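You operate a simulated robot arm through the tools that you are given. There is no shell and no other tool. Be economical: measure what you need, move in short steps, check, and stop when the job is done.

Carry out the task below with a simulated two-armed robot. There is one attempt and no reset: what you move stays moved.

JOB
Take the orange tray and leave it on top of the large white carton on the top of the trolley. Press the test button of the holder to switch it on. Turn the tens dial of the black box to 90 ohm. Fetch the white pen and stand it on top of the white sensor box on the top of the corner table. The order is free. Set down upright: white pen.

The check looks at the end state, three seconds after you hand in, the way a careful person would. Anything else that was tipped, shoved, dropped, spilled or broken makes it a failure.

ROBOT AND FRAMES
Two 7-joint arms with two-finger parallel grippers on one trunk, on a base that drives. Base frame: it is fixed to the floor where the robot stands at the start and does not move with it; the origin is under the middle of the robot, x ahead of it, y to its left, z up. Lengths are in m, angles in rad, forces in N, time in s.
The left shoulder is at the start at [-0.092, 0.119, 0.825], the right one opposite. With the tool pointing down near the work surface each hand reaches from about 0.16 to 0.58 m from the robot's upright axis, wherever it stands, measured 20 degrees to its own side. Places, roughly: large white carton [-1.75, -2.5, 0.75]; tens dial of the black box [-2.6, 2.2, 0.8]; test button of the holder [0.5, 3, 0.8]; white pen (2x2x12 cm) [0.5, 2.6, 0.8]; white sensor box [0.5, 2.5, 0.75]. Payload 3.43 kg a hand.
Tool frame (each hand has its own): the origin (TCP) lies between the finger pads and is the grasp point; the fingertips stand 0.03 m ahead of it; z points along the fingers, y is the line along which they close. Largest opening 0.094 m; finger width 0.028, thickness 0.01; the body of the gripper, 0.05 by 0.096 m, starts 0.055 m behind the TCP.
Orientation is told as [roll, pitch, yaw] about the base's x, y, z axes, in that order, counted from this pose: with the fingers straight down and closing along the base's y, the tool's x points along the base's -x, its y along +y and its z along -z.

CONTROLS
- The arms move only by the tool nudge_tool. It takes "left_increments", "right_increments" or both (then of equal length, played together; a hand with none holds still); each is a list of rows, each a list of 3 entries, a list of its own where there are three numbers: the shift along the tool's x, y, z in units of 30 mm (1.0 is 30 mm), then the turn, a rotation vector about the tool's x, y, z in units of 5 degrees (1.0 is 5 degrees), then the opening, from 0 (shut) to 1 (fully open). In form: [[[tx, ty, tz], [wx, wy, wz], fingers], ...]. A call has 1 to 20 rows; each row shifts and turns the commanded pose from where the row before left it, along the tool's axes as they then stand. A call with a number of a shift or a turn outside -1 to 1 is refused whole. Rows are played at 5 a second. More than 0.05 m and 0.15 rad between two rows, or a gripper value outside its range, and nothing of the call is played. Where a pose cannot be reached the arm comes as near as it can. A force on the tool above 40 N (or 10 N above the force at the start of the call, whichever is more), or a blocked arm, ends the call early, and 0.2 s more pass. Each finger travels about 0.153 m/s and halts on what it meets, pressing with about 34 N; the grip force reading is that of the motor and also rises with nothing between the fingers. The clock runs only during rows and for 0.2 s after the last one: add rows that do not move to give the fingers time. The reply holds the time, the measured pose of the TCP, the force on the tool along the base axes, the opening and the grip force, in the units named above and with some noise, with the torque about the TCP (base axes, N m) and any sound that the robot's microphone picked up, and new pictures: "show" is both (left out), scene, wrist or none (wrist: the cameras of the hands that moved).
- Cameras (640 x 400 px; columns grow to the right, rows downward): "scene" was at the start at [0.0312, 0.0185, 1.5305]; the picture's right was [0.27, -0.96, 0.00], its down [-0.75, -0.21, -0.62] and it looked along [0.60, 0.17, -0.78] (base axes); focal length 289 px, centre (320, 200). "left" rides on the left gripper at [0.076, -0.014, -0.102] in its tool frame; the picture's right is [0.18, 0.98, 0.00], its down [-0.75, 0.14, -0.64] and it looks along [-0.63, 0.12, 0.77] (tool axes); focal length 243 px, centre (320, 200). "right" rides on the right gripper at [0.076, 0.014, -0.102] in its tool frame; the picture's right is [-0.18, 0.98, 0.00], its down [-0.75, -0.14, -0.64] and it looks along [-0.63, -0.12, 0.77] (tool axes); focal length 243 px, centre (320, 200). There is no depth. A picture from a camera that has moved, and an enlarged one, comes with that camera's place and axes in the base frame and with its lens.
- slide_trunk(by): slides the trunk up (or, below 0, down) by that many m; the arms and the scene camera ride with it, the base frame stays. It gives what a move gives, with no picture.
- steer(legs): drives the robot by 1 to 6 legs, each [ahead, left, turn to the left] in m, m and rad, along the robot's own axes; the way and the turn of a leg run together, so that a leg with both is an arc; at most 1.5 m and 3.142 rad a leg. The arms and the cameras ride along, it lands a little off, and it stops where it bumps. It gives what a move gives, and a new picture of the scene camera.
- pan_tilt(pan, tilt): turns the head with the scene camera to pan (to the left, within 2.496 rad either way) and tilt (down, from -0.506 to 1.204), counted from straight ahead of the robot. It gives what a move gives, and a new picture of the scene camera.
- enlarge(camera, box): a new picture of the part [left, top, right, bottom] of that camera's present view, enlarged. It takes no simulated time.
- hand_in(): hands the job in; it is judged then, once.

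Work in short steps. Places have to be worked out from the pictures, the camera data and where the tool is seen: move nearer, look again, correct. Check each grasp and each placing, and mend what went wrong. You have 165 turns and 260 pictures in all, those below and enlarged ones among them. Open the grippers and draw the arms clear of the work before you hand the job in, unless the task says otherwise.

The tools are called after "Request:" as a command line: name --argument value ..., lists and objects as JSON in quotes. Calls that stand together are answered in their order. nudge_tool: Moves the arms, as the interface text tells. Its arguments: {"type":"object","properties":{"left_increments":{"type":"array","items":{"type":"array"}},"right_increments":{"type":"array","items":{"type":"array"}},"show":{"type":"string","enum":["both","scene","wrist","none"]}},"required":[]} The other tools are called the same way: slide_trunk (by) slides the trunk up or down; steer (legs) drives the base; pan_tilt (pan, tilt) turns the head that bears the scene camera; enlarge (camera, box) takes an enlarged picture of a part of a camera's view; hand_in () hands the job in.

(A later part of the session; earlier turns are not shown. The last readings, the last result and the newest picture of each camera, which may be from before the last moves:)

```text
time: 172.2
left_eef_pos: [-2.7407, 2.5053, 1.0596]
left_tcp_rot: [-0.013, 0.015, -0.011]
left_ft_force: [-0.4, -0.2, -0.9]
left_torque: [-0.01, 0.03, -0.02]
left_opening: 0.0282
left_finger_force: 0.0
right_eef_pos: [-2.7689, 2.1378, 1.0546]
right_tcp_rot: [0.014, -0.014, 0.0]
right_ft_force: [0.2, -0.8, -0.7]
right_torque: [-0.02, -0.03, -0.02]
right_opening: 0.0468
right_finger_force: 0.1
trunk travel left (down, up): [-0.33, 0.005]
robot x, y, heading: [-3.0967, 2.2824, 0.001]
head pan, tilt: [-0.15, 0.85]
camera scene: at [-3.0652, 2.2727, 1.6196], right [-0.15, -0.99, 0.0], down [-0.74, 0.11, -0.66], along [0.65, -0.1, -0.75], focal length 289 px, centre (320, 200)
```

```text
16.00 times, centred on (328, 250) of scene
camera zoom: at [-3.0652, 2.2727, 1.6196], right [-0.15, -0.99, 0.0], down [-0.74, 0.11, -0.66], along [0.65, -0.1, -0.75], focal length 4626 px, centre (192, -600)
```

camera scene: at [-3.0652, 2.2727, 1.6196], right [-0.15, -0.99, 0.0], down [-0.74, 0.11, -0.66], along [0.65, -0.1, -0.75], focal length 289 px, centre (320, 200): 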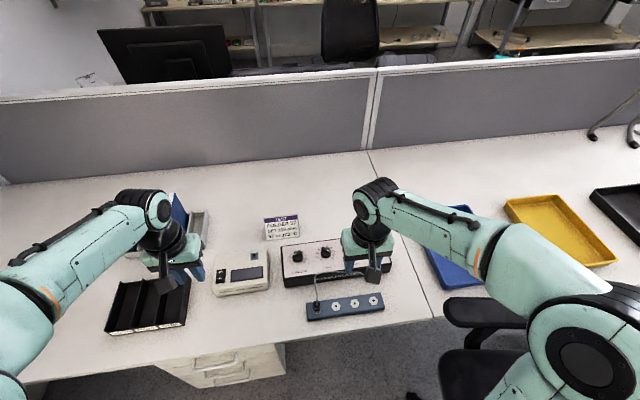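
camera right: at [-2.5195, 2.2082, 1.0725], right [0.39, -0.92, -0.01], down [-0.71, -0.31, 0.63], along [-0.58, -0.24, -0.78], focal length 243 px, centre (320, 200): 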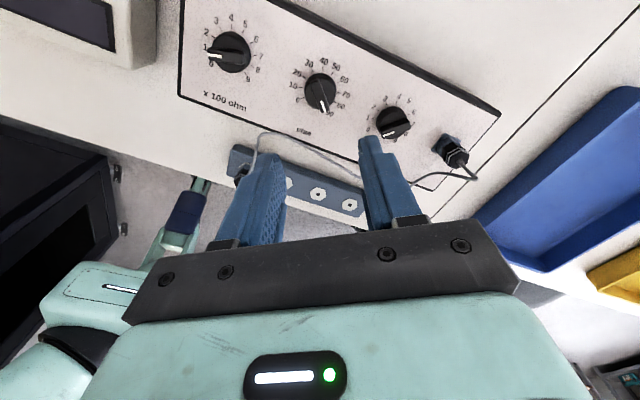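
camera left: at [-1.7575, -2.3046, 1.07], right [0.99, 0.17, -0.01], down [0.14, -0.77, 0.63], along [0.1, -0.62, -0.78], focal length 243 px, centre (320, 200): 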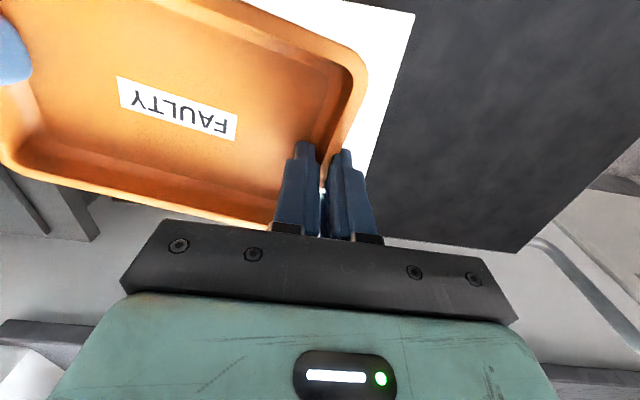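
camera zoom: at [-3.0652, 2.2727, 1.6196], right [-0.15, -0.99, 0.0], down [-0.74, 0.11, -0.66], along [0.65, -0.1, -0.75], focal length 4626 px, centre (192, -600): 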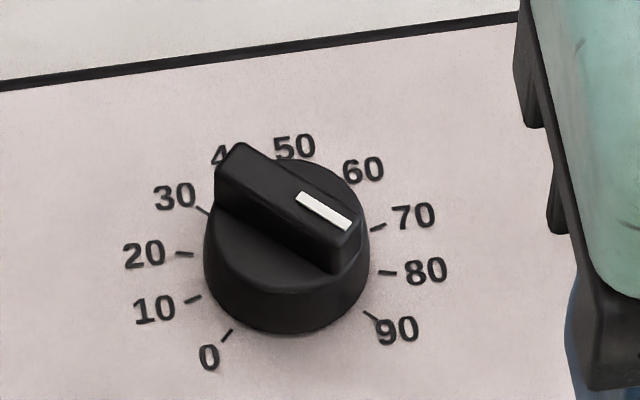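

The pointer reads exactly 90 (fit: 270.7°). Now I head for the corner table: back out, turn south, and drive down the lane.

Request:
steer --legs '[[-0.66, 0, 0], [0, 0, -1.571], [1.1, 0, 0]]'

```text
time: 184.9
left_eef_pos: [-3.5406, 0.8071, 1.0591]
left_tcp_rot: [-0.012, 0.015, -1.59]
left_ft_force: [-0.3, -0.1, 0.3]
left_torque: [0.03, -0.02, -0.01]
left_opening: 0.0283
left_finger_force: 0.0
right_eef_pos: [-3.9076, 0.8383, 1.0558]
right_tcp_rot: [0.012, -0.013, -1.578]
right_ft_force: [0.6, 0.7, 0.4]
right_torque: [-0.02, 0.01, -0.01]
right_opening: 0.0471
right_finger_force: 0.1
trunk travel left (down, up): [-0.33, 0.005]
robot x, y, heading: [-3.7565, 1.1669, -1.58]
head pan, tilt: [-0.15, 0.85]
camera scene: at [-3.767, 1.1335, 1.6195], right [-0.99, 0.16, 0.0], down [0.12, 0.74, -0.66], along [-0.1, -0.65, -0.75], focal length 289 px, centre (320, 200)
```

scene: 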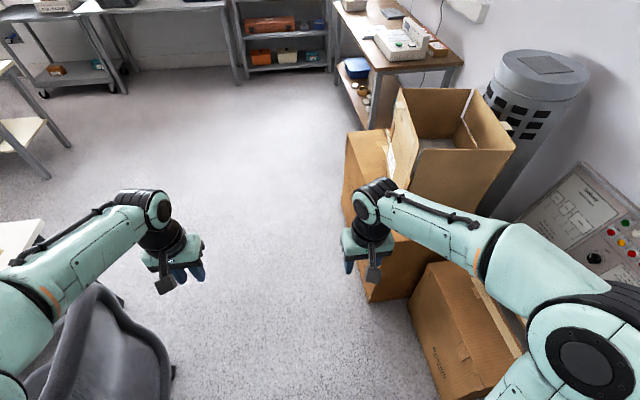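

Clear on both sides (boxes x<−4.13, chair x>−3.35). I continue south 1.42 m and then turn east.

Request:
steer --legs '[[1.42, 0, 0.005], [0, 0, 1.571]]'

Request:
pan_tilt --pan 0 --tilt 0.5

```text
time: 195.7
left_eef_pos: [-3.4145, -0.0347, 1.0589]
left_tcp_rot: [-0.011, 0.012, -0.051]
left_ft_force: [0.0, -0.2, 1.0]
left_torque: [0.0, 0.02, -0.01]
left_opening: 0.0283
left_finger_force: 0.0
right_eef_pos: [-3.4586, -0.4016, 1.0552]
right_tcp_rot: [0.013, -0.012, -0.042]
right_ft_force: [-0.8, 0.3, -0.1]
right_torque: [0.02, 0.01, 0.0]
right_opening: 0.0468
right_finger_force: 0.1
trunk travel left (down, up): [-0.33, 0.005]
robot x, y, heading: [-3.7841, -0.238, -0.039]
head pan, tilt: [-0.15, 0.85]
camera scene: at [-3.7482, -0.2537, 1.6196], right [-0.19, -0.98, 0.0], down [-0.74, 0.14, -0.66], along [0.65, -0.13, -0.75], focal length 289 px, centre (320, 200)
```

scene: 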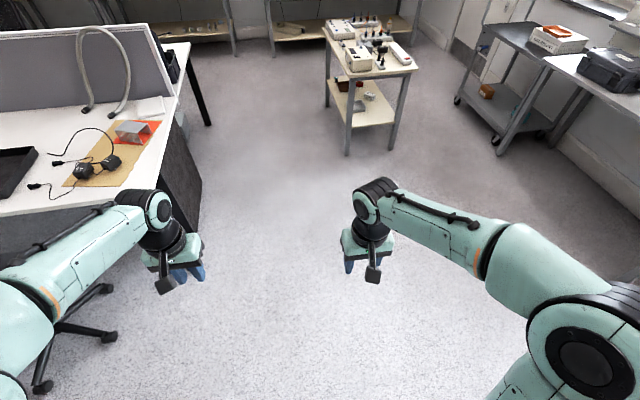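

```text
time: 196.5
left_eef_pos: [-3.4145, -0.0355, 1.0596]
left_tcp_rot: [-0.012, 0.013, -0.052]
left_ft_force: [0.2, -0.4, -0.3]
left_torque: [-0.02, 0.01, 0.01]
left_opening: 0.0284
left_finger_force: 0.0
right_eef_pos: [-3.4574, -0.4007, 1.0552]
right_tcp_rot: [0.013, -0.014, -0.043]
right_ft_force: [0.0, 0.0, 0.2]
right_torque: [0.06, -0.01, 0.0]
right_opening: 0.0469
right_finger_force: 0.1
trunk travel left (down, up): [-0.33, 0.005]
robot x, y, heading: [-3.7833, -0.2383, -0.042]
head pan, tilt: [0.0, 0.499]
camera scene: at [-3.734, -0.2427, 1.6495], right [-0.04, -1.0, 0.0], down [-0.48, 0.02, -0.88], along [0.88, -0.04, -0.48], focal length 289 px, centre (320, 200)
```

scene: 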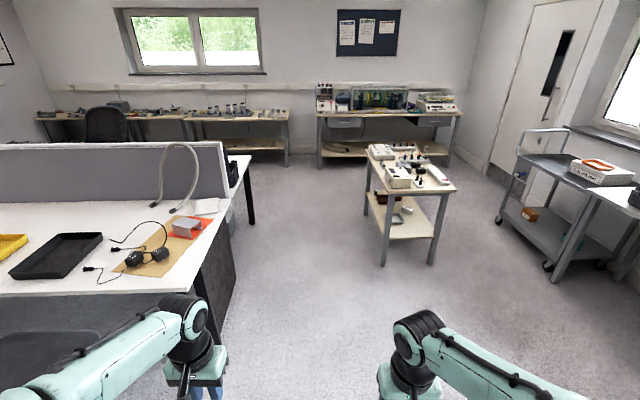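

Passage y from −0.8 to 0.28 is free ahead. I drive east ~3.25 m keeping y≈−0.25, then turn north.

Request:
steer --legs '[[1.5, 0.02, 0.04], [1.5, 0, 0], [0.27, 0, 0], [0, 0, 1.571]]'

```text
refused: leg 1 is longer than a leg can be; nothing moved
```

Request:
steer --legs '[[1.48, 0.02, 0.04], [1.5, 0, 0], [0.27, 0, 0], [0, 0, 1.571]]'

```text
time: 216.3
left_eef_pos: [-0.7338, 0.0629, 1.0588]
left_tcp_rot: [-0.014, 0.013, 1.535]
left_ft_force: [0.3, 0.3, -0.5]
left_torque: [-0.01, 0.0, -0.01]
left_opening: 0.0284
left_finger_force: 0.1
right_eef_pos: [-0.3678, 0.0271, 1.0556]
right_tcp_rot: [0.014, -0.013, 1.547]
right_ft_force: [-1.1, -0.7, 0.3]
right_torque: [0.02, -0.03, -0.05]
right_opening: 0.0471
right_finger_force: 0.0
trunk travel left (down, up): [-0.33, 0.005]
robot x, y, heading: [-0.5215, -0.2984, 1.546]
head pan, tilt: [0.0, 0.499]
camera scene: at [-0.5213, -0.2556, 1.6496], right [1.0, -0.02, 0.0], down [-0.01, -0.48, -0.88], along [0.02, 0.88, -0.48], focal length 289 px, centre (320, 200)
```

scene: 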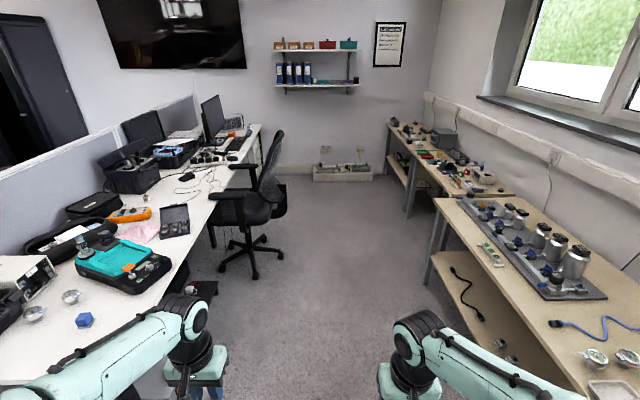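

Lane to the north is clear: chair's edge x≈−0.74, bench edge x≈0.28. I drive north to y≈2.65 at x≈−0.22 and turn east to the corner table.

Request:
steer --legs '[[1.4, -0.26, 0.02], [1.45, 0, 0], [0, 0, -1.571]]'

Request:
pan_tilt --pan 0.0 --tilt 0.7

```text
time: 233.9
left_eef_pos: [0.1751, 2.7143, 1.0586]
left_tcp_rot: [-0.013, 0.014, -0.051]
left_ft_force: [-0.3, -1.0, 0.4]
left_torque: [-0.02, -0.03, -0.01]
left_opening: 0.0284
left_finger_force: 0.0
right_eef_pos: [0.1322, 2.3481, 1.056]
right_tcp_rot: [0.013, -0.013, -0.04]
right_ft_force: [0.8, 0.0, -0.3]
right_torque: [0.01, -0.03, 0.01]
right_opening: 0.047
right_finger_force: 0.0
trunk travel left (down, up): [-0.33, 0.005]
robot x, y, heading: [-0.191, 2.5113, -0.043]
head pan, tilt: [0.0, 0.499]
camera scene: at [-0.1439, 2.5067, 1.6496], right [-0.04, -1.0, 0.0], down [-0.48, 0.02, -0.88], along [0.88, -0.04, -0.48], focal length 289 px, centre (320, 200)
```

scene: 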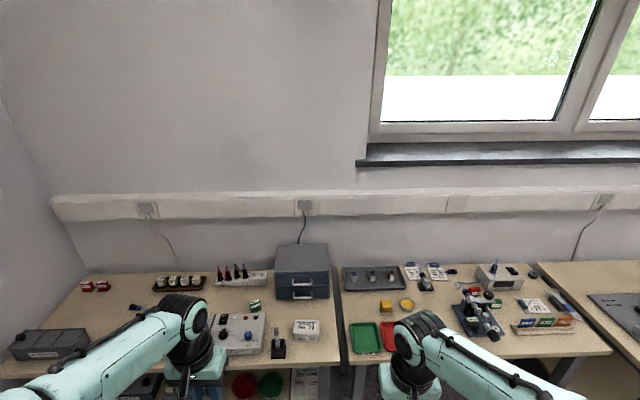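

```text
time: 234.7
left_eef_pos: [0.1751, 2.7149, 1.0587]
left_tcp_rot: [-0.014, 0.014, -0.051]
left_ft_force: [0.9, 0.1, 0.1]
left_torque: [0.0, 0.02, 0.01]
left_opening: 0.0281
left_finger_force: 0.1
right_eef_pos: [0.1324, 2.3505, 1.0552]
right_tcp_rot: [0.016, -0.012, -0.04]
right_ft_force: [-0.3, -0.2, 0.0]
right_torque: [0.03, -0.01, -0.02]
right_opening: 0.0469
right_finger_force: 0.1
trunk travel left (down, up): [-0.33, 0.005]
robot x, y, heading: [-0.1912, 2.5081, -0.036]
head pan, tilt: [0.0, 0.7]
camera scene: at [-0.1499, 2.507, 1.6319], right [-0.04, -1.0, 0.0], down [-0.64, 0.03, -0.77], along [0.76, -0.03, -0.64], focal length 289 px, centre (320, 200)
```

scene: 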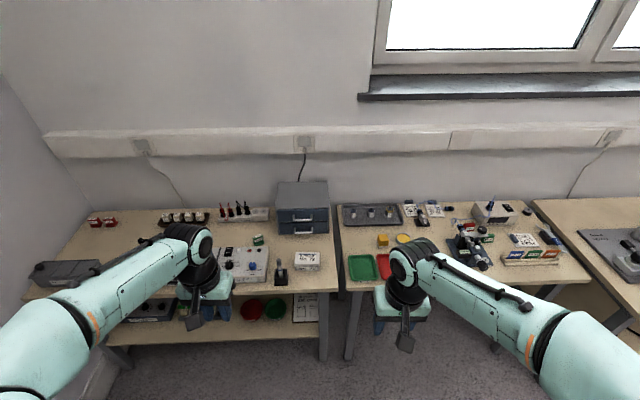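

Request:
enlarge --camera "scene" --box '[180, 190, 345, 310]'

Request:
enlarge --camera "scene" --box '[30, 190, 220, 300]'

```text
3.33 times, centred on (262, 250) of scene
camera zoom: at [-0.1499, 2.507, 1.6319], right [-0.04, -1.0, 0.0], down [-0.64, 0.03, -0.77], along [0.76, -0.03, -0.64], focal length 964 px, centre (512, 33)
```

zoom: 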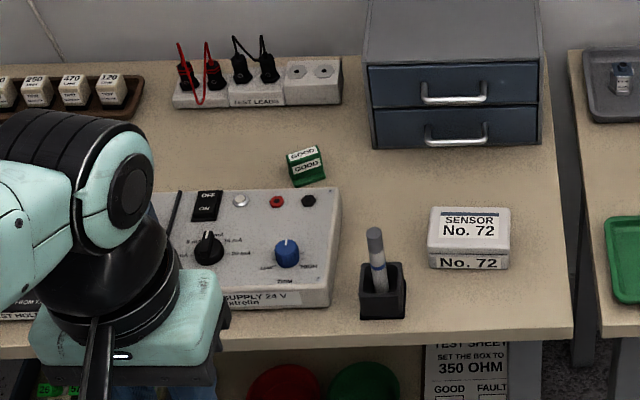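

```text
3.37 times, centred on (125, 245) of scene
camera zoom: at [-0.1499, 2.507, 1.6319], right [-0.04, -1.0, 0.0], down [-0.64, 0.03, -0.77], along [0.76, -0.03, -0.64], focal length 974 px, centre (977, 48)
```

zoom: 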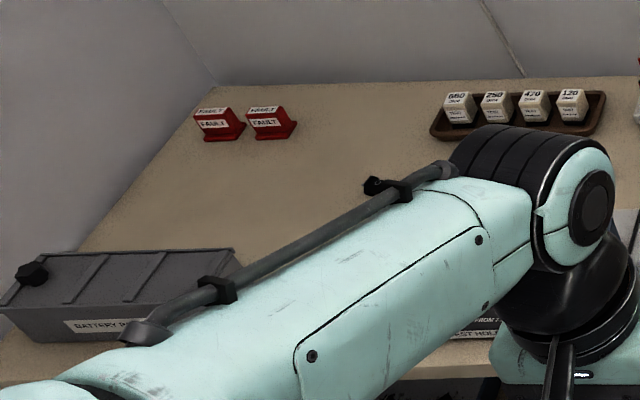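

The pen stands in a black holder at ≈(0.463,2.623); the sensor box No.72 at ≈(0.54,2.53). I approach with the base to x≈0.05.

Request:
steer --legs '[[0.24, -0.05, 0.038]]'

Request:
pan_tilt --pan 0.3 --tilt 0.85

```text
time: 236.5
left_eef_pos: [0.4047, 2.6738, 1.0595]
left_tcp_rot: [-0.015, 0.013, -0.009]
left_ft_force: [-0.6, -0.5, -1.2]
left_torque: [-0.01, -0.02, 0.01]
left_opening: 0.0283
left_finger_force: 0.1
right_eef_pos: [0.3767, 2.3061, 1.0556]
right_tcp_rot: [0.014, -0.012, 0.0]
right_ft_force: [-0.6, -0.3, 0.1]
right_torque: [0.01, 0.01, -0.01]
right_opening: 0.047
right_finger_force: 0.1
trunk travel left (down, up): [-0.33, 0.005]
robot x, y, heading: [0.0516, 2.4514, 0.003]
head pan, tilt: [0.0, 0.7]
camera scene: at [0.089, 2.4526, 1.6317], right [0.0, -1.0, 0.0], down [-0.64, 0.0, -0.77], along [0.77, 0.0, -0.64], focal length 289 px, centre (320, 200)
```

scene: 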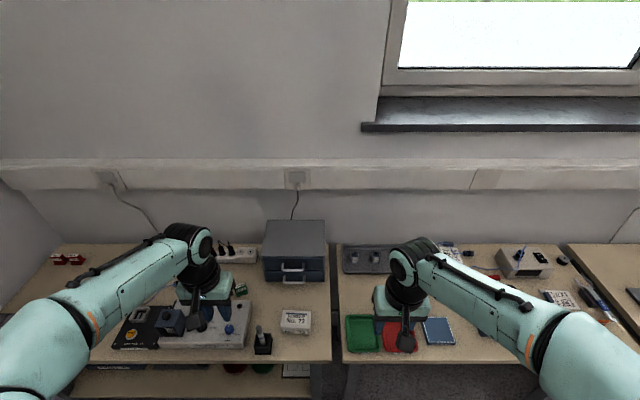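

```text
time: 237.3
left_eef_pos: [0.4047, 2.673, 1.0599]
left_tcp_rot: [-0.013, 0.014, -0.011]
left_ft_force: [-0.2, -0.4, -0.4]
left_torque: [0.0, 0.01, 0.0]
left_opening: 0.0283
left_finger_force: 0.0
right_eef_pos: [0.3767, 2.3061, 1.0555]
right_tcp_rot: [0.014, -0.012, -0.001]
right_ft_force: [0.3, 0.4, 0.0]
right_torque: [-0.02, 0.03, 0.0]
right_opening: 0.0468
right_finger_force: 0.1
trunk travel left (down, up): [-0.33, 0.005]
robot x, y, heading: [0.0478, 2.4571, 0.005]
head pan, tilt: [0.3, 0.85]
camera scene: at [0.0791, 2.4757, 1.6196], right [0.3, -0.96, 0.0], down [-0.72, -0.22, -0.66], along [0.63, 0.19, -0.75], focal length 289 px, centre (320, 200)
```

scene: 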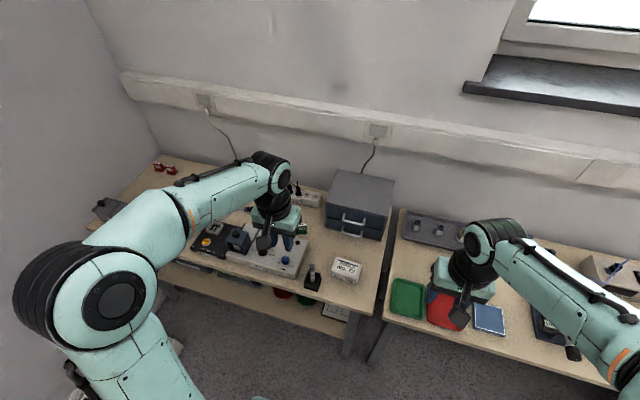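

Request:
enlarge --camera "scene" --box '[280, 220, 400, 310]'

Request:
enlarge --camera "left" --box '[0, 0, 640, 400]'

```text
4.44 times, centred on (340, 265) of scene
camera zoom: at [0.0791, 2.4757, 1.6196], right [0.3, -0.96, 0.0], down [-0.72, -0.22, -0.66], along [0.63, 0.19, -0.75], focal length 1285 px, centre (231, -89)
```

zoom: 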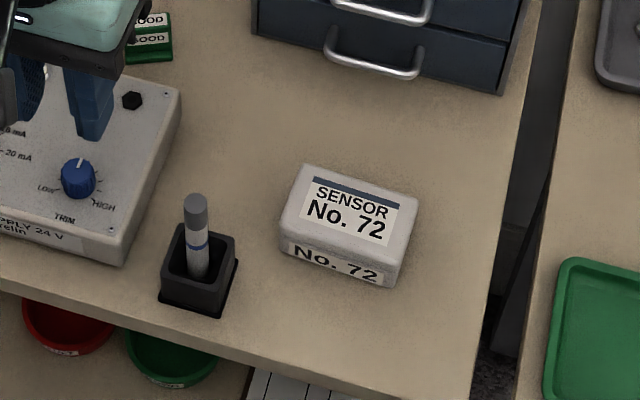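

```text
1.00 times, centred on (320, 200) of left (not enlarged: the box is as wide or as high as the picture)
camera zoom: at [0.3311, 2.6607, 1.1625], right [-0.17, 0.98, -0.01], down [0.76, 0.14, 0.63], along [0.62, 0.1, -0.78], focal length 243 px, centre (320, 200)
```

zoom: 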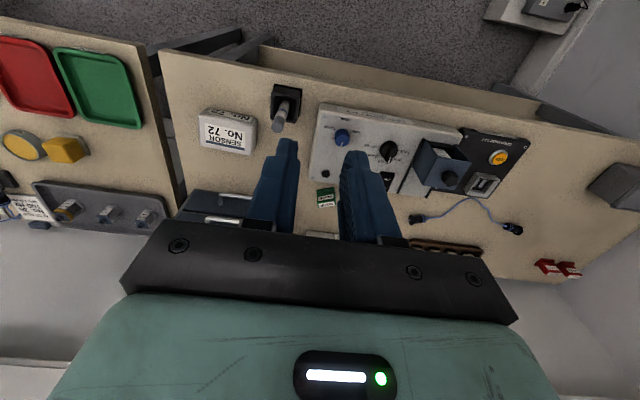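

Pen top at ≈(0.466,2.620,0.85). I bring the left hand above it, fingers opened.

Request:
nudge_tool --left_increments '[[[-0.52, -0.44, 0.8], [0, 0, 0], 0.6], [[-0.52, -0.44, 0.8], [0, 0, 0], 0.6], [[-0.52, -0.44, 0.8], [0, 0, 0], 0.6], [[-0.52, -0.44, 0.8], [0, 0, 0], 0.6], [[0, 0, 0], [0, 0, 0], 0.6]]'

Request:
enlarge --camera "scene" --box '[260, 190, 400, 310]'

```text
time: 238.5
left_eef_pos: [0.4663, 2.6196, 0.9622]
left_tcp_rot: [-0.014, 0.014, -0.01]
left_ft_force: [0.6, -0.2, -0.7]
left_torque: [-0.03, 0.03, -0.01]
left_opening: 0.0563
left_finger_force: 0.0
right_eef_pos: [0.3779, 2.3063, 1.0551]
right_tcp_rot: [0.013, -0.012, 0.0]
right_ft_force: [-0.1, -0.1, 0.1]
right_torque: [0.02, 0.01, -0.02]
right_opening: 0.047
right_finger_force: 0.0
trunk travel left (down, up): [-0.33, 0.005]
robot x, y, heading: [0.045, 2.4547, 0.0]
head pan, tilt: [0.3, 0.85]
camera scene: at [0.0785, 2.476, 1.6196], right [0.3, -0.96, 0.0], down [-0.72, -0.22, -0.66], along [0.63, 0.2, -0.75], focal length 289 px, centre (320, 200)
camera left: at [0.3912, 2.607, 1.0658], right [-0.17, 0.98, -0.01], down [0.76, 0.14, 0.63], along [0.62, 0.1, -0.78], focal length 243 px, centre (320, 200)
```

scene: 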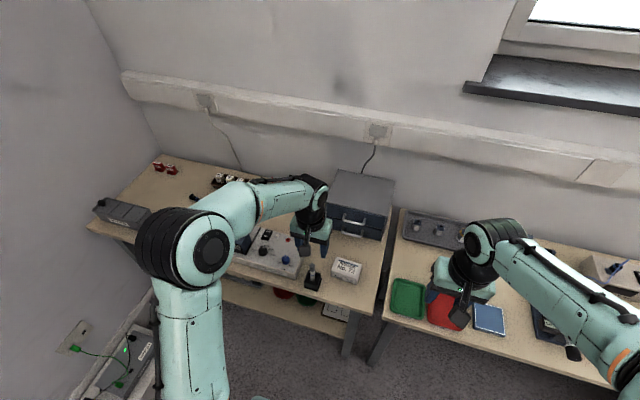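
left: 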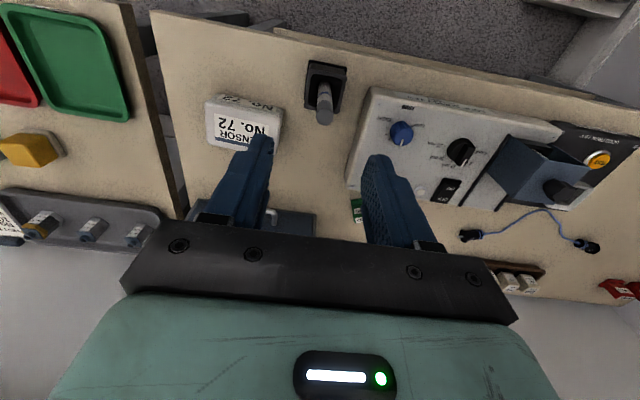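

```text
3.33 times, centred on (330, 250) of scene
camera zoom: at [0.0785, 2.476, 1.6196], right [0.3, -0.96, 0.0], down [-0.72, -0.22, -0.66], along [0.63, 0.2, -0.75], focal length 964 px, centre (287, 33)
```

zoom: 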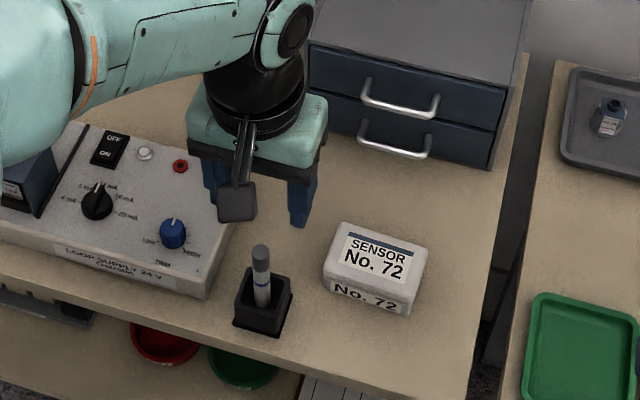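

Pen top ≈(0.466,2.620,0.857), holder rim ≈0.785. I lower to TCP z≈0.832 around the pen.

Request:
nudge_tool --left_increments '[[[0, 0, 0.9], [0, 0, 0], 0.6], [[0, 0, 0.9], [0, 0, 0], 0.6], [[0, 0, 0.9], [0, 0, 0], 0.6], [[0, 0, 0.8], [0, 0, 0], 0.6], [[0, 0, 0.8], [0, 0, 0], 0.6], [[0, 0, 0], [0, 0, 0], 0.6]]' --show "wrist"

Request:
enlarge --camera "scene" --box '[280, 220, 380, 300]'

```text
time: 239.9
left_eef_pos: [0.4666, 2.6171, 0.8334]
left_tcp_rot: [-0.013, 0.014, -0.011]
left_ft_force: [0.7, -0.2, -0.2]
left_torque: [0.01, -0.03, 0.02]
left_opening: 0.0566
left_finger_force: 0.0
right_eef_pos: [0.3759, 2.306, 1.0558]
right_tcp_rot: [0.014, -0.012, -0.001]
right_ft_force: [0.0, 0.9, 0.1]
right_torque: [0.02, 0.0, 0.01]
right_opening: 0.0472
right_finger_force: 0.0
trunk travel left (down, up): [-0.33, 0.005]
robot x, y, heading: [0.0473, 2.4538, 0.001]
head pan, tilt: [0.3, 0.85]
camera left: at [0.3912, 2.6041, 0.9364], right [-0.17, 0.98, -0.01], down [0.76, 0.14, 0.63], along [0.62, 0.1, -0.78], focal length 243 px, centre (320, 200)
```

left: 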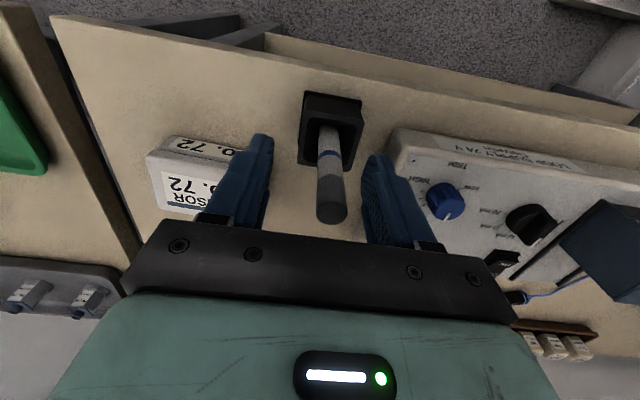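

```text
5.00 times, centred on (330, 260) of scene
camera zoom: at [0.0789, 2.4758, 1.6196], right [0.3, -0.96, 0.0], down [-0.72, -0.22, -0.66], along [0.63, 0.2, -0.75], focal length 1446 px, centre (270, -100)
```

zoom: 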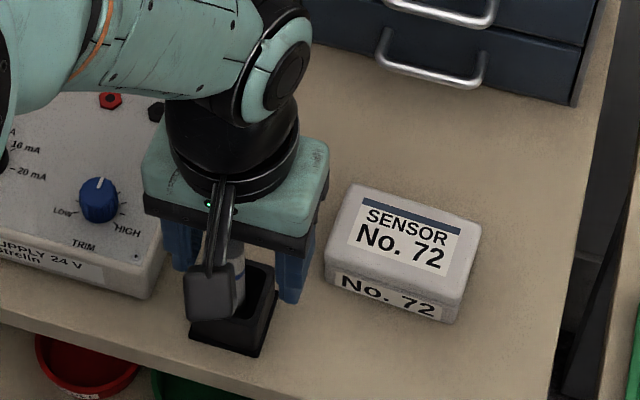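

The pen lies between the fingers, ~4 mm to the left of centre. I correct and close.

Request:
nudge_tool --left_increments '[[[0, 0.13, 0], [0, 0, 0], 0.6], [[0, 0, 0], [0, 0, 0], 0.4], [[0, 0, 0], [0, 0, 0], 0.2], [[0, 0, 0], [0, 0, 0], 0], [[0, 0, 0], [0, 0, 0], 0]]' --show "wrist"

```text
time: 241.1
left_eef_pos: [0.4647, 2.6216, 0.8351]
left_tcp_rot: [-0.012, 0.014, -0.012]
left_ft_force: [-0.1, 2.3, 0.0]
left_torque: [0.08, -0.03, -0.02]
left_opening: 0.0146
left_finger_force: 33.9
right_eef_pos: [0.3766, 2.3058, 1.0549]
right_tcp_rot: [0.013, -0.012, 0.001]
right_ft_force: [0.4, 0.1, 0.5]
right_torque: [0.01, -0.02, 0.01]
right_opening: 0.0471
right_finger_force: 0.1
trunk travel left (down, up): [-0.33, 0.005]
robot x, y, heading: [0.0452, 2.4525, -0.001]
head pan, tilt: [0.3, 0.85]
camera left: at [0.391, 2.6085, 0.9365], right [-0.17, 0.98, -0.01], down [0.76, 0.14, 0.63], along [0.62, 0.1, -0.78], focal length 243 px, centre (320, 200)
```

left: 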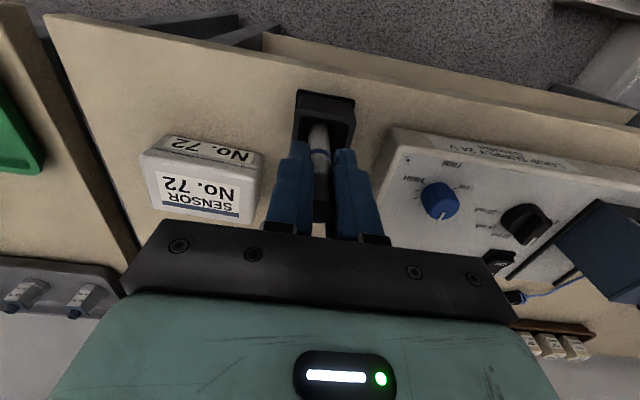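

Pen gripped (14.6 mm). I lift it straight up 11 cm.

Request:
nudge_tool --left_increments '[[[0, 0, -0.4], [0, 0, 0], 0], [[0, 0, -0.7], [0, 0, 0], 0], [[0, 0, -0.9], [0, 0, 0], 0], [[0, 0, -0.9], [0, 0, 0], 0], [[0, 0, -0.8], [0, 0, 0], 0], [[0, 0, 0], [0, 0, 0], 0]]'

Request:
enlarge --camera "scene" --box '[260, 180, 400, 310]'

```text
time: 242.5
left_eef_pos: [0.4657, 2.6224, 0.9457]
left_tcp_rot: [-0.014, 0.013, -0.01]
left_ft_force: [0.0, -0.5, -0.7]
left_torque: [0.0, 0.02, -0.01]
left_opening: 0.0141
left_finger_force: 34.3
right_eef_pos: [0.3782, 2.3052, 1.0559]
right_tcp_rot: [0.014, -0.012, 0.0]
right_ft_force: [0.6, 0.5, -0.2]
right_torque: [-0.03, -0.03, 0.0]
right_opening: 0.047
right_finger_force: 0.2
trunk travel left (down, up): [-0.33, 0.005]
robot x, y, heading: [0.0465, 2.4585, 0.002]
head pan, tilt: [0.3, 0.85]
camera scene: at [0.0792, 2.4758, 1.6196], right [0.3, -0.96, 0.0], down [-0.72, -0.22, -0.66], along [0.63, 0.2, -0.75], focal length 289 px, centre (320, 200)
camera left: at [0.3915, 2.6087, 1.0489], right [-0.17, 0.98, -0.01], down [0.76, 0.14, 0.63], along [0.62, 0.1, -0.78], focal length 243 px, centre (320, 200)
```

scene: 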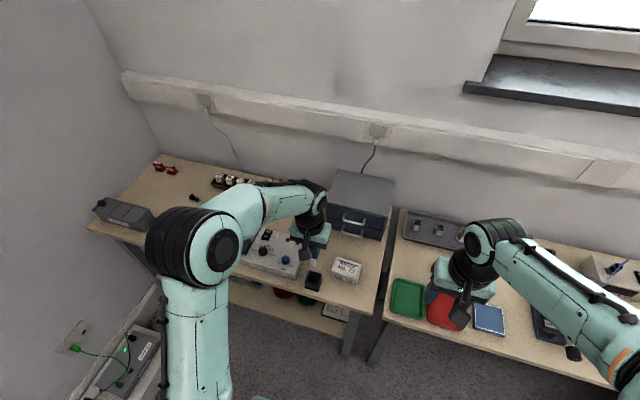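
left: 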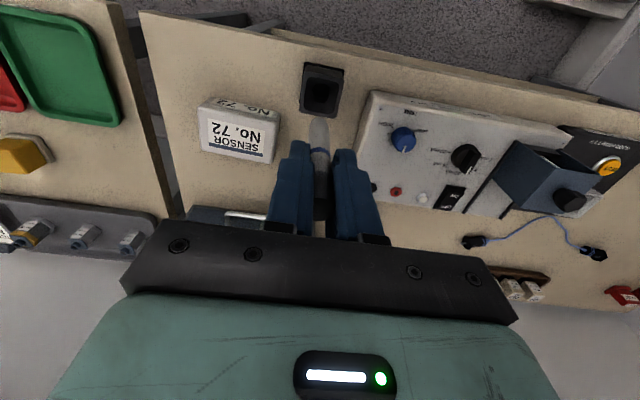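

```text
3.08 times, centred on (330, 245) of scene
camera zoom: at [0.0792, 2.4758, 1.6196], right [0.3, -0.96, 0.0], down [-0.72, -0.22, -0.66], along [0.63, 0.2, -0.75], focal length 890 px, centre (289, 62)
```

zoom: 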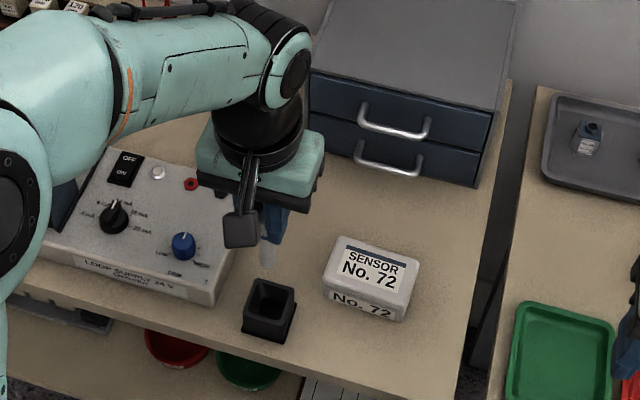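

Pen is out, holder undisturbed. Sensor box top centre ≈(0.537,2.530,0.771). I carry the pen over it and trim the small tool tilt.

Request:
nudge_tool --left_increments '[[[-0.3, -0.4, -0.3], [-0.08, -0.08, 0], 0], [[-0.6, -0.8, 0], [-0.08, -0.07, 0], 0], [[-0.6, -0.8, 0], [0, 0, 0], 0], [[-0.6, -0.8, 0], [0, 0, 0], 0], [[-0.27, -0.27, 0], [0, 0, 0], 0], [[0, 0, 0], [0, 0, 0], 0]]'

Request:
enlarge --camera "scene" --box '[290, 180, 410, 300]'

```text
time: 243.9
left_eef_pos: [0.5346, 2.5285, 0.9539]
left_tcp_rot: [-0.001, 0.003, -0.01]
left_ft_force: [-0.9, -0.5, 0.1]
left_torque: [-0.01, -0.02, -0.03]
left_opening: 0.0142
left_finger_force: 34.6
right_eef_pos: [0.3767, 2.3056, 1.0553]
right_tcp_rot: [0.015, -0.012, 0.0]
right_ft_force: [-0.1, -0.8, 0.0]
right_torque: [-0.02, -0.03, -0.03]
right_opening: 0.047
right_finger_force: 0.1
trunk travel left (down, up): [-0.33, 0.005]
robot x, y, heading: [0.046, 2.4552, -0.001]
head pan, tilt: [0.3, 0.85]
camera scene: at [0.0789, 2.4758, 1.6196], right [0.3, -0.96, 0.0], down [-0.72, -0.22, -0.66], along [0.63, 0.2, -0.75], focal length 289 px, centre (320, 200)
camera left: at [0.4589, 2.5146, 1.0554], right [-0.17, 0.98, 0.0], down [0.76, 0.13, 0.64], along [0.63, 0.11, -0.77], focal length 243 px, centre (320, 200)
```

scene: 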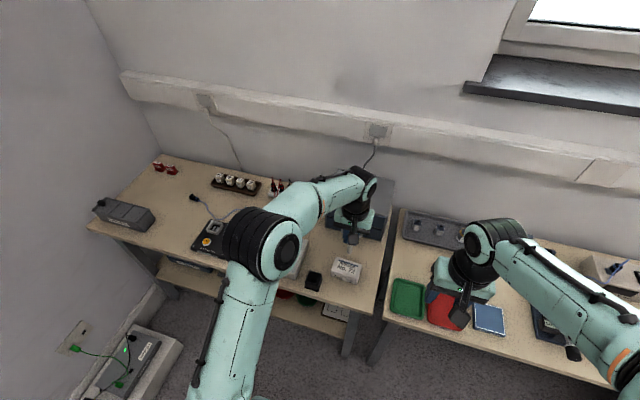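
left: 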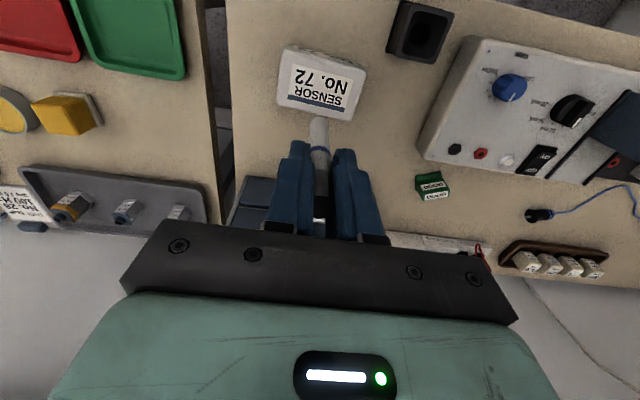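

```text
3.33 times, centred on (350, 240) of scene
camera zoom: at [0.0789, 2.4758, 1.6196], right [0.3, -0.96, 0.0], down [-0.72, -0.22, -0.66], along [0.63, 0.2, -0.75], focal length 964 px, centre (220, 67)
```

zoom: 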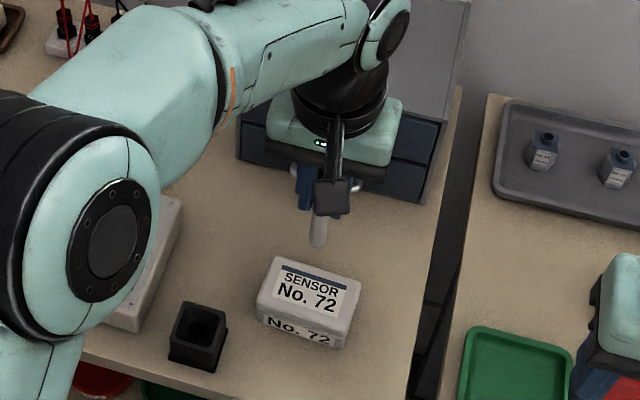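

Aligned over the box centre. I lower to ~1 cm above contact, then feel.

Request:
nudge_tool --left_increments '[[[0, 0, 0.7], [0, 0, 0], 0], [[0, 0, 0.7], [0, 0, 0], 0], [[0, 0, 0.6], [0, 0, 0], 0], [[0, 0, 0.4], [0, 0, 0], 0], [[0, 0, 0], [0, 0, 0], 0]]'

Request:
enlarge --camera "scene" --box '[310, 200, 390, 290]'

```text
time: 245.1
left_eef_pos: [0.5359, 2.5307, 0.8814]
left_tcp_rot: [0.002, 0.002, -0.009]
left_ft_force: [1.0, 0.2, -0.8]
left_torque: [0.01, -0.03, 0.0]
left_opening: 0.014
left_finger_force: 33.9
right_eef_pos: [0.3769, 2.3069, 1.0559]
right_tcp_rot: [0.013, -0.012, -0.001]
right_ft_force: [-0.2, -0.6, -0.9]
right_torque: [0.02, -0.01, 0.03]
right_opening: 0.0472
right_finger_force: 0.1
trunk travel left (down, up): [-0.33, 0.005]
robot x, y, heading: [0.0461, 2.4532, -0.001]
head pan, tilt: [0.3, 0.85]
camera scene: at [0.079, 2.4758, 1.6196], right [0.3, -0.96, 0.0], down [-0.72, -0.22, -0.66], along [0.63, 0.2, -0.75], focal length 289 px, centre (320, 200)
camera left: at [0.4595, 2.5163, 0.9827], right [-0.17, 0.98, 0.0], down [0.76, 0.13, 0.64], along [0.63, 0.11, -0.77], focal length 243 px, centre (320, 200)
```

scene: 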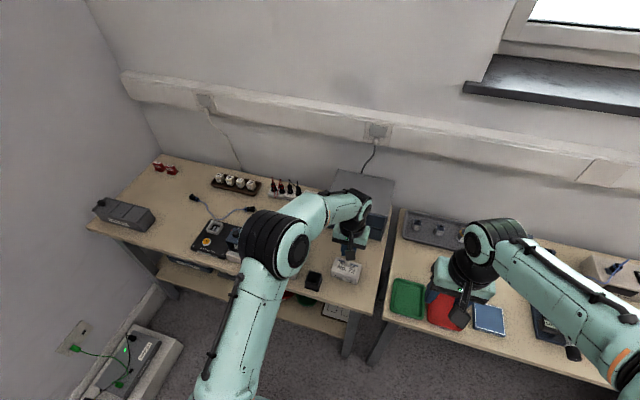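
left: 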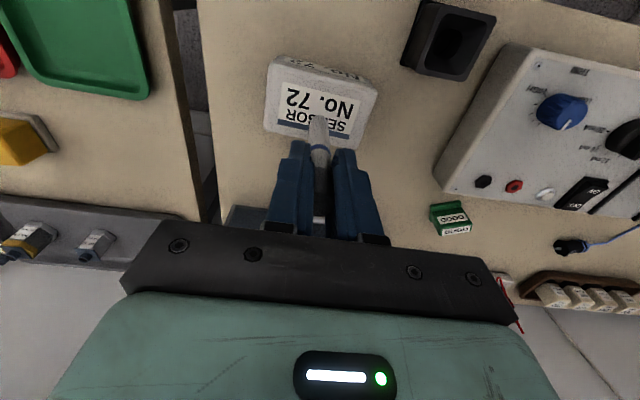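

```text
4.44 times, centred on (350, 245) of scene
camera zoom: at [0.079, 2.4758, 1.6196], right [0.3, -0.96, 0.0], down [-0.72, -0.22, -0.66], along [0.63, 0.2, -0.75], focal length 1285 px, centre (187, 0)
```

zoom: 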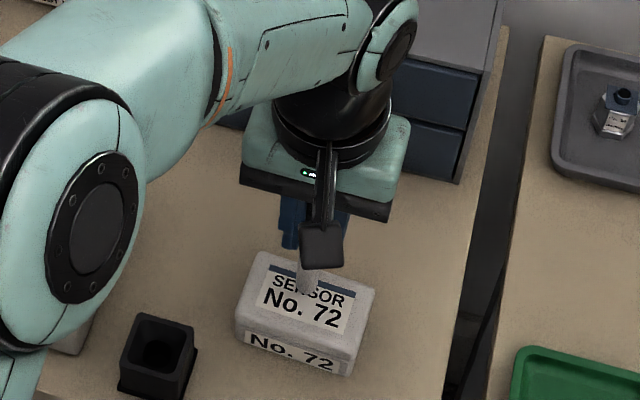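

Pen tip near the box centre. I feel down in small steps.

Request:
nudge_tool --left_increments '[[[0, 0, 0.08], [0, 0, 0], 0], [[0, 0, 0.08], [0, 0, 0], 0], [[0, 0, 0], [0, 0, 0], 0]]' --show "none"

Request:
nudge_tool --left_increments '[[[0, 0, 0.08], [0, 0, 0], 0], [[0, 0, 0.05], [0, 0, 0], 0], [[0, 0, 0], [0, 0, 0], 0]]' --show "none"

```text
time: 245.9
left_eef_pos: [0.5368, 2.5309, 0.8773]
left_tcp_rot: [-0.001, 0.0, -0.011]
left_ft_force: [-0.3, 0.1, 1.2]
left_torque: [0.08, 0.0, -0.01]
left_opening: 0.0142
left_finger_force: 33.5
right_eef_pos: [0.3782, 2.3057, 1.0556]
right_tcp_rot: [0.012, -0.013, 0.001]
right_ft_force: [-0.3, 0.7, -0.4]
right_torque: [0.01, 0.02, -0.02]
right_opening: 0.0469
right_finger_force: 0.0
trunk travel left (down, up): [-0.33, 0.005]
robot x, y, heading: [0.0446, 2.4525, -0.002]
head pan, tilt: [0.3, 0.85]
```

```text
time: 246.7
left_eef_pos: [0.5367, 2.5293, 0.8747]
left_tcp_rot: [-0.001, -0.004, -0.01]
left_ft_force: [-0.2, 2.1, 19.6]
left_torque: [0.38, -0.05, 0.08]
left_opening: 0.014
left_finger_force: 33.6
right_eef_pos: [0.3766, 2.3072, 1.0561]
right_tcp_rot: [0.014, -0.015, 0.0]
right_ft_force: [-0.7, 0.4, -0.4]
right_torque: [0.03, -0.04, 0.01]
right_opening: 0.047
right_finger_force: 0.1
trunk travel left (down, up): [-0.33, 0.005]
robot x, y, heading: [0.0473, 2.4557, 0.001]
head pan, tilt: [0.3, 0.85]
```

Contact (20 N). I ease up 2.5 mm and look before releasing.

Request:
nudge_tool --left_increments '[[[0, 0, -0.08], [0, 0, 0], 0], [[0, 0, 0], [0, 0, 0], 0]]' --show "wrist"

Request:
enlarge --camera "scene" --box '[310, 200, 390, 290]'

```text
time: 247.3
left_eef_pos: [0.5351, 2.5307, 0.8744]
left_tcp_rot: [0.003, 0.002, -0.012]
left_ft_force: [2.7, -0.4, 6.6]
left_torque: [-0.4, -0.28, 0.01]
left_opening: 0.014
left_finger_force: 33.3
right_eef_pos: [0.3766, 2.3059, 1.0562]
right_tcp_rot: [0.014, -0.013, 0.001]
right_ft_force: [0.0, -0.1, 0.0]
right_torque: [-0.01, 0.0, -0.01]
right_opening: 0.0471
right_finger_force: 0.0
trunk travel left (down, up): [-0.33, 0.005]
robot x, y, heading: [0.051, 2.4524, -0.002]
head pan, tilt: [0.3, 0.85]
camera left: at [0.4591, 2.5156, 0.9773], right [-0.17, 0.98, 0.0], down [0.76, 0.13, 0.64], along [0.63, 0.11, -0.77], focal length 243 px, centre (320, 200)
```

left: 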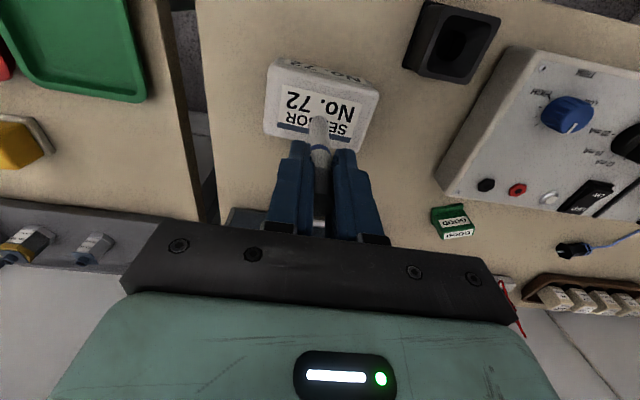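

```text
4.44 times, centred on (350, 245) of scene
camera zoom: at [0.0787, 2.4757, 1.6195], right [0.3, -0.96, 0.0], down [-0.72, -0.22, -0.66], along [0.63, 0.2, -0.75], focal length 1285 px, centre (187, 0)
```

zoom: 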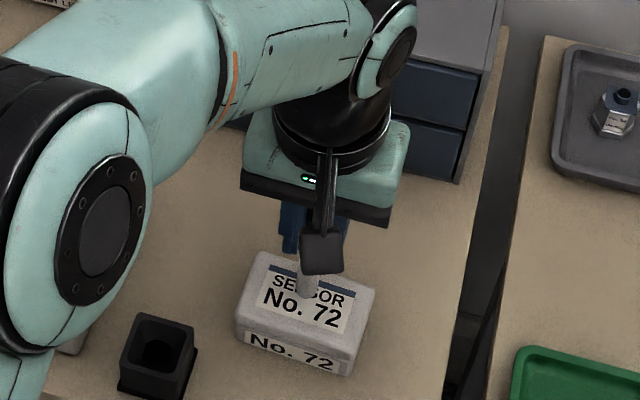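

Light contact now (6.6 N). I ease another millimetre and open the fingers gradually.

Request:
nudge_tool --left_increments '[[[0, 0, -0.03], [0, 0, 0], 0], [[0, 0, 0], [0, 0, 0], 0.16], [[0, 0, 0], [0, 0, 0], 0.2], [[0, 0, 0], [0, 0, 0], 0.3], [[0, 0, 0], [0, 0, 0], 0.45]]' --show "wrist"

Request:
enlarge --camera "scene" --box '[310, 200, 390, 290]'

```text
time: 248.5
left_eef_pos: [0.5362, 2.5301, 0.8771]
left_tcp_rot: [-0.001, 0.002, -0.007]
left_ft_force: [-0.7, 0.3, -0.2]
left_torque: [-0.01, 0.0, 0.03]
left_opening: 0.0424
left_finger_force: 0.0
right_eef_pos: [0.3779, 2.3058, 1.0541]
right_tcp_rot: [0.013, -0.012, 0.002]
right_ft_force: [0.1, 0.0, 0.6]
right_torque: [0.02, -0.03, -0.02]
right_opening: 0.0468
right_finger_force: 0.0
trunk travel left (down, up): [-0.33, 0.005]
robot x, y, heading: [0.0464, 2.4501, -0.003]
head pan, tilt: [0.3, 0.85]
camera left: at [0.4598, 2.5156, 0.9789], right [-0.17, 0.98, 0.0], down [0.76, 0.13, 0.64], along [0.63, 0.11, -0.77], focal length 243 px, centre (320, 200)
```

left: 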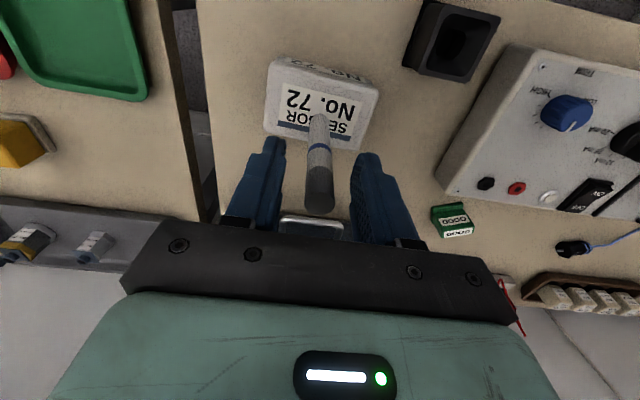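

```text
4.44 times, centred on (350, 245) of scene
camera zoom: at [0.0791, 2.4758, 1.6196], right [0.3, -0.96, 0.0], down [-0.72, -0.22, -0.66], along [0.63, 0.2, -0.75], focal length 1285 px, centre (187, 0)
```

zoom: 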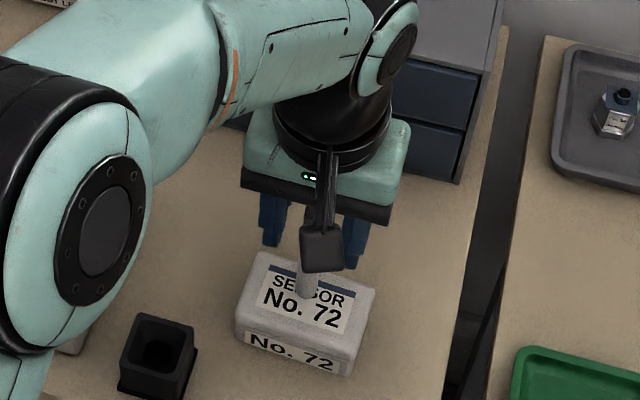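

The pen stands free. I open a little more and raise the hand straight up.

Request:
nudge_tool --left_increments '[[[0, 0, 0], [0, 0, 0], 0.6], [[0, 0, -0.4], [0, 0, 0], 0.6], [[0, 0, -0.8], [0, 0, 0], 0.6], [[0, 0, -1], [0, 0, 0], 0.6], [[0, 0, -1], [0, 0, 0], 0.6], [[0, 0, -1], [0, 0, 0], 0.6], [[0, 0, -1], [0, 0, 0], 0.6]]' --show "wrist"

Request:
enlarge --camera "scene" --box '[290, 180, 410, 300]'

```text
time: 250.1
left_eef_pos: [0.5356, 2.5301, 1.0339]
left_tcp_rot: [0.001, 0.002, -0.013]
left_ft_force: [0.2, 0.9, 0.2]
left_torque: [-0.04, 0.03, -0.01]
left_opening: 0.0564
left_finger_force: 0.0
right_eef_pos: [0.3777, 2.3061, 1.0562]
right_tcp_rot: [0.013, -0.012, 0.001]
right_ft_force: [0.1, -1.0, -0.4]
right_torque: [0.01, -0.02, -0.01]
right_opening: 0.0469
right_finger_force: 0.0
trunk travel left (down, up): [-0.33, 0.005]
robot x, y, heading: [0.0496, 2.4546, -0.001]
head pan, tilt: [0.3, 0.85]
camera left: at [0.4602, 2.5157, 1.1359], right [-0.17, 0.98, 0.0], down [0.76, 0.13, 0.64], along [0.63, 0.11, -0.77], focal length 243 px, centre (320, 200)
```

left: 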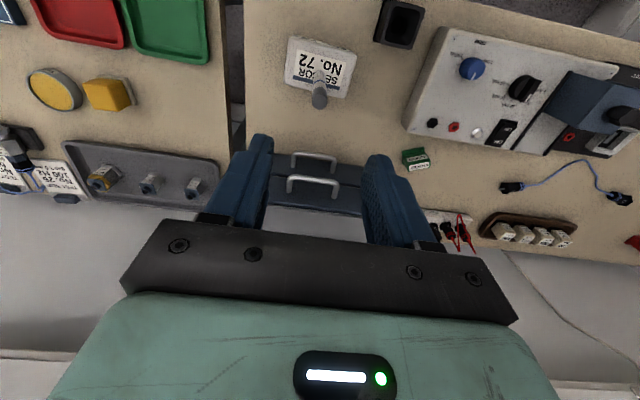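

```text
3.33 times, centred on (350, 240) of scene
camera zoom: at [0.0788, 2.4757, 1.6196], right [0.3, -0.96, 0.0], down [-0.72, -0.22, -0.66], along [0.63, 0.2, -0.75], focal length 964 px, centre (220, 67)
```

zoom: 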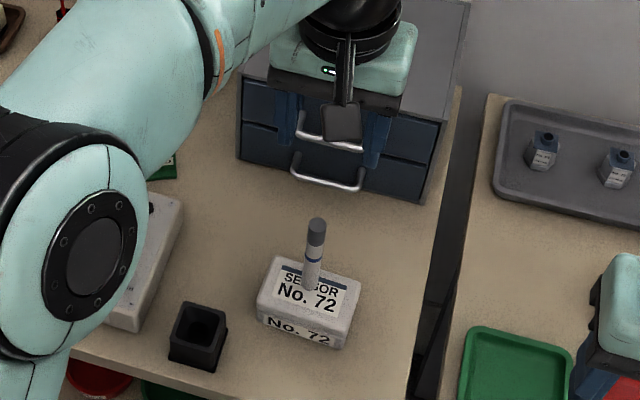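

The pen stands upright on the box. I retract the left hand from above it and drive sideways left ~0.35 m toward the test holder.

Request:
nudge_tool --left_increments '[[[0.8, 0.3, -0.2], [0, 0, 0], 0.3], [[1, 0.5, 0], [0, 0, 0], 0.3], [[1, 0.8, 0], [0, 0, 0], 0.3], [[1, 0.8, 0], [0, 0, 0], 0.3], [[0.8, 0.8, 0], [0, 0, 0], 0.3], [[0.5, 0.8, 0], [0, 0, 0], 0.3]]' --show "none"

Request:
steer --legs '[[-0.02, 0.36, 0.0]]'

Request:
pan_tilt --pan 0.25 --tilt 0.85

```text
time: 251.5
left_eef_pos: [0.3823, 2.6518, 1.0393]
left_tcp_rot: [0.0, 0.002, -0.009]
left_ft_force: [-0.1, -0.5, 0.6]
left_torque: [0.02, 0.0, -0.01]
left_opening: 0.0283
left_finger_force: 0.1
right_eef_pos: [0.3768, 2.3075, 1.0558]
right_tcp_rot: [0.013, -0.011, 0.001]
right_ft_force: [0.1, 0.0, -0.1]
right_torque: [-0.06, -0.02, -0.03]
right_opening: 0.0469
right_finger_force: 0.1
trunk travel left (down, up): [-0.33, 0.005]
robot x, y, heading: [0.0465, 2.4551, -0.001]
head pan, tilt: [0.3, 0.85]
```

```text
time: 255.2
left_eef_pos: [0.3645, 3.0095, 1.0374]
left_tcp_rot: [-0.001, 0.001, -0.015]
left_ft_force: [-0.7, -0.5, 0.3]
left_torque: [-0.01, 0.0, -0.02]
left_opening: 0.0284
left_finger_force: 0.0
right_eef_pos: [0.3571, 2.6637, 1.0559]
right_tcp_rot: [0.015, -0.012, -0.005]
right_ft_force: [0.4, 0.1, 0.9]
right_torque: [-0.01, -0.03, 0.03]
right_opening: 0.0469
right_finger_force: 0.1
trunk travel left (down, up): [-0.33, 0.005]
robot x, y, heading: [0.0291, 2.8145, -0.007]
head pan, tilt: [0.3, 0.85]
camera scene: at [0.0598, 2.835, 1.6196], right [0.29, -0.96, 0.0], down [-0.72, -0.22, -0.66], along [0.63, 0.19, -0.75], focal length 289 px, centre (320, 200)
```

scene: 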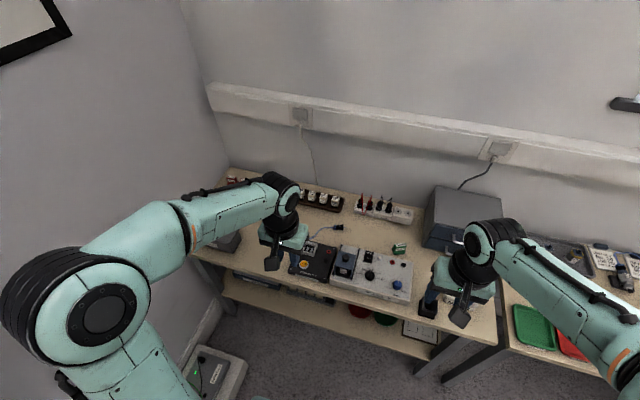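

```text
time: 255.8
left_eef_pos: [0.3644, 3.0093, 1.0389]
left_tcp_rot: [0.002, 0.001, -0.016]
left_ft_force: [0.3, -0.3, 0.6]
left_torque: [-0.01, -0.01, 0.0]
left_opening: 0.0282
left_finger_force: 0.1
right_eef_pos: [0.3575, 2.6634, 1.0556]
right_tcp_rot: [0.014, -0.012, -0.006]
right_ft_force: [-0.2, -0.3, 0.8]
right_torque: [-0.04, 0.06, -0.02]
right_opening: 0.047
right_finger_force: 0.0
trunk travel left (down, up): [-0.33, 0.005]
robot x, y, heading: [0.031, 2.8153, -0.003]
head pan, tilt: [0.25, 0.85]
camera scene: at [0.0608, 2.8313, 1.6196], right [0.24, -0.97, 0.0], down [-0.73, -0.18, -0.66], along [0.64, 0.16, -0.75], focal length 289 px, centre (320, 200)
```

scene: 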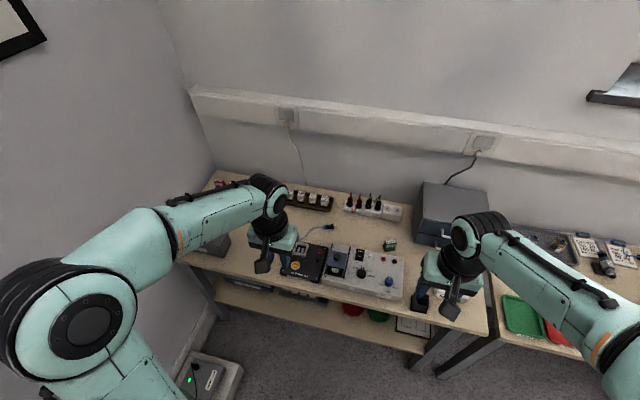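

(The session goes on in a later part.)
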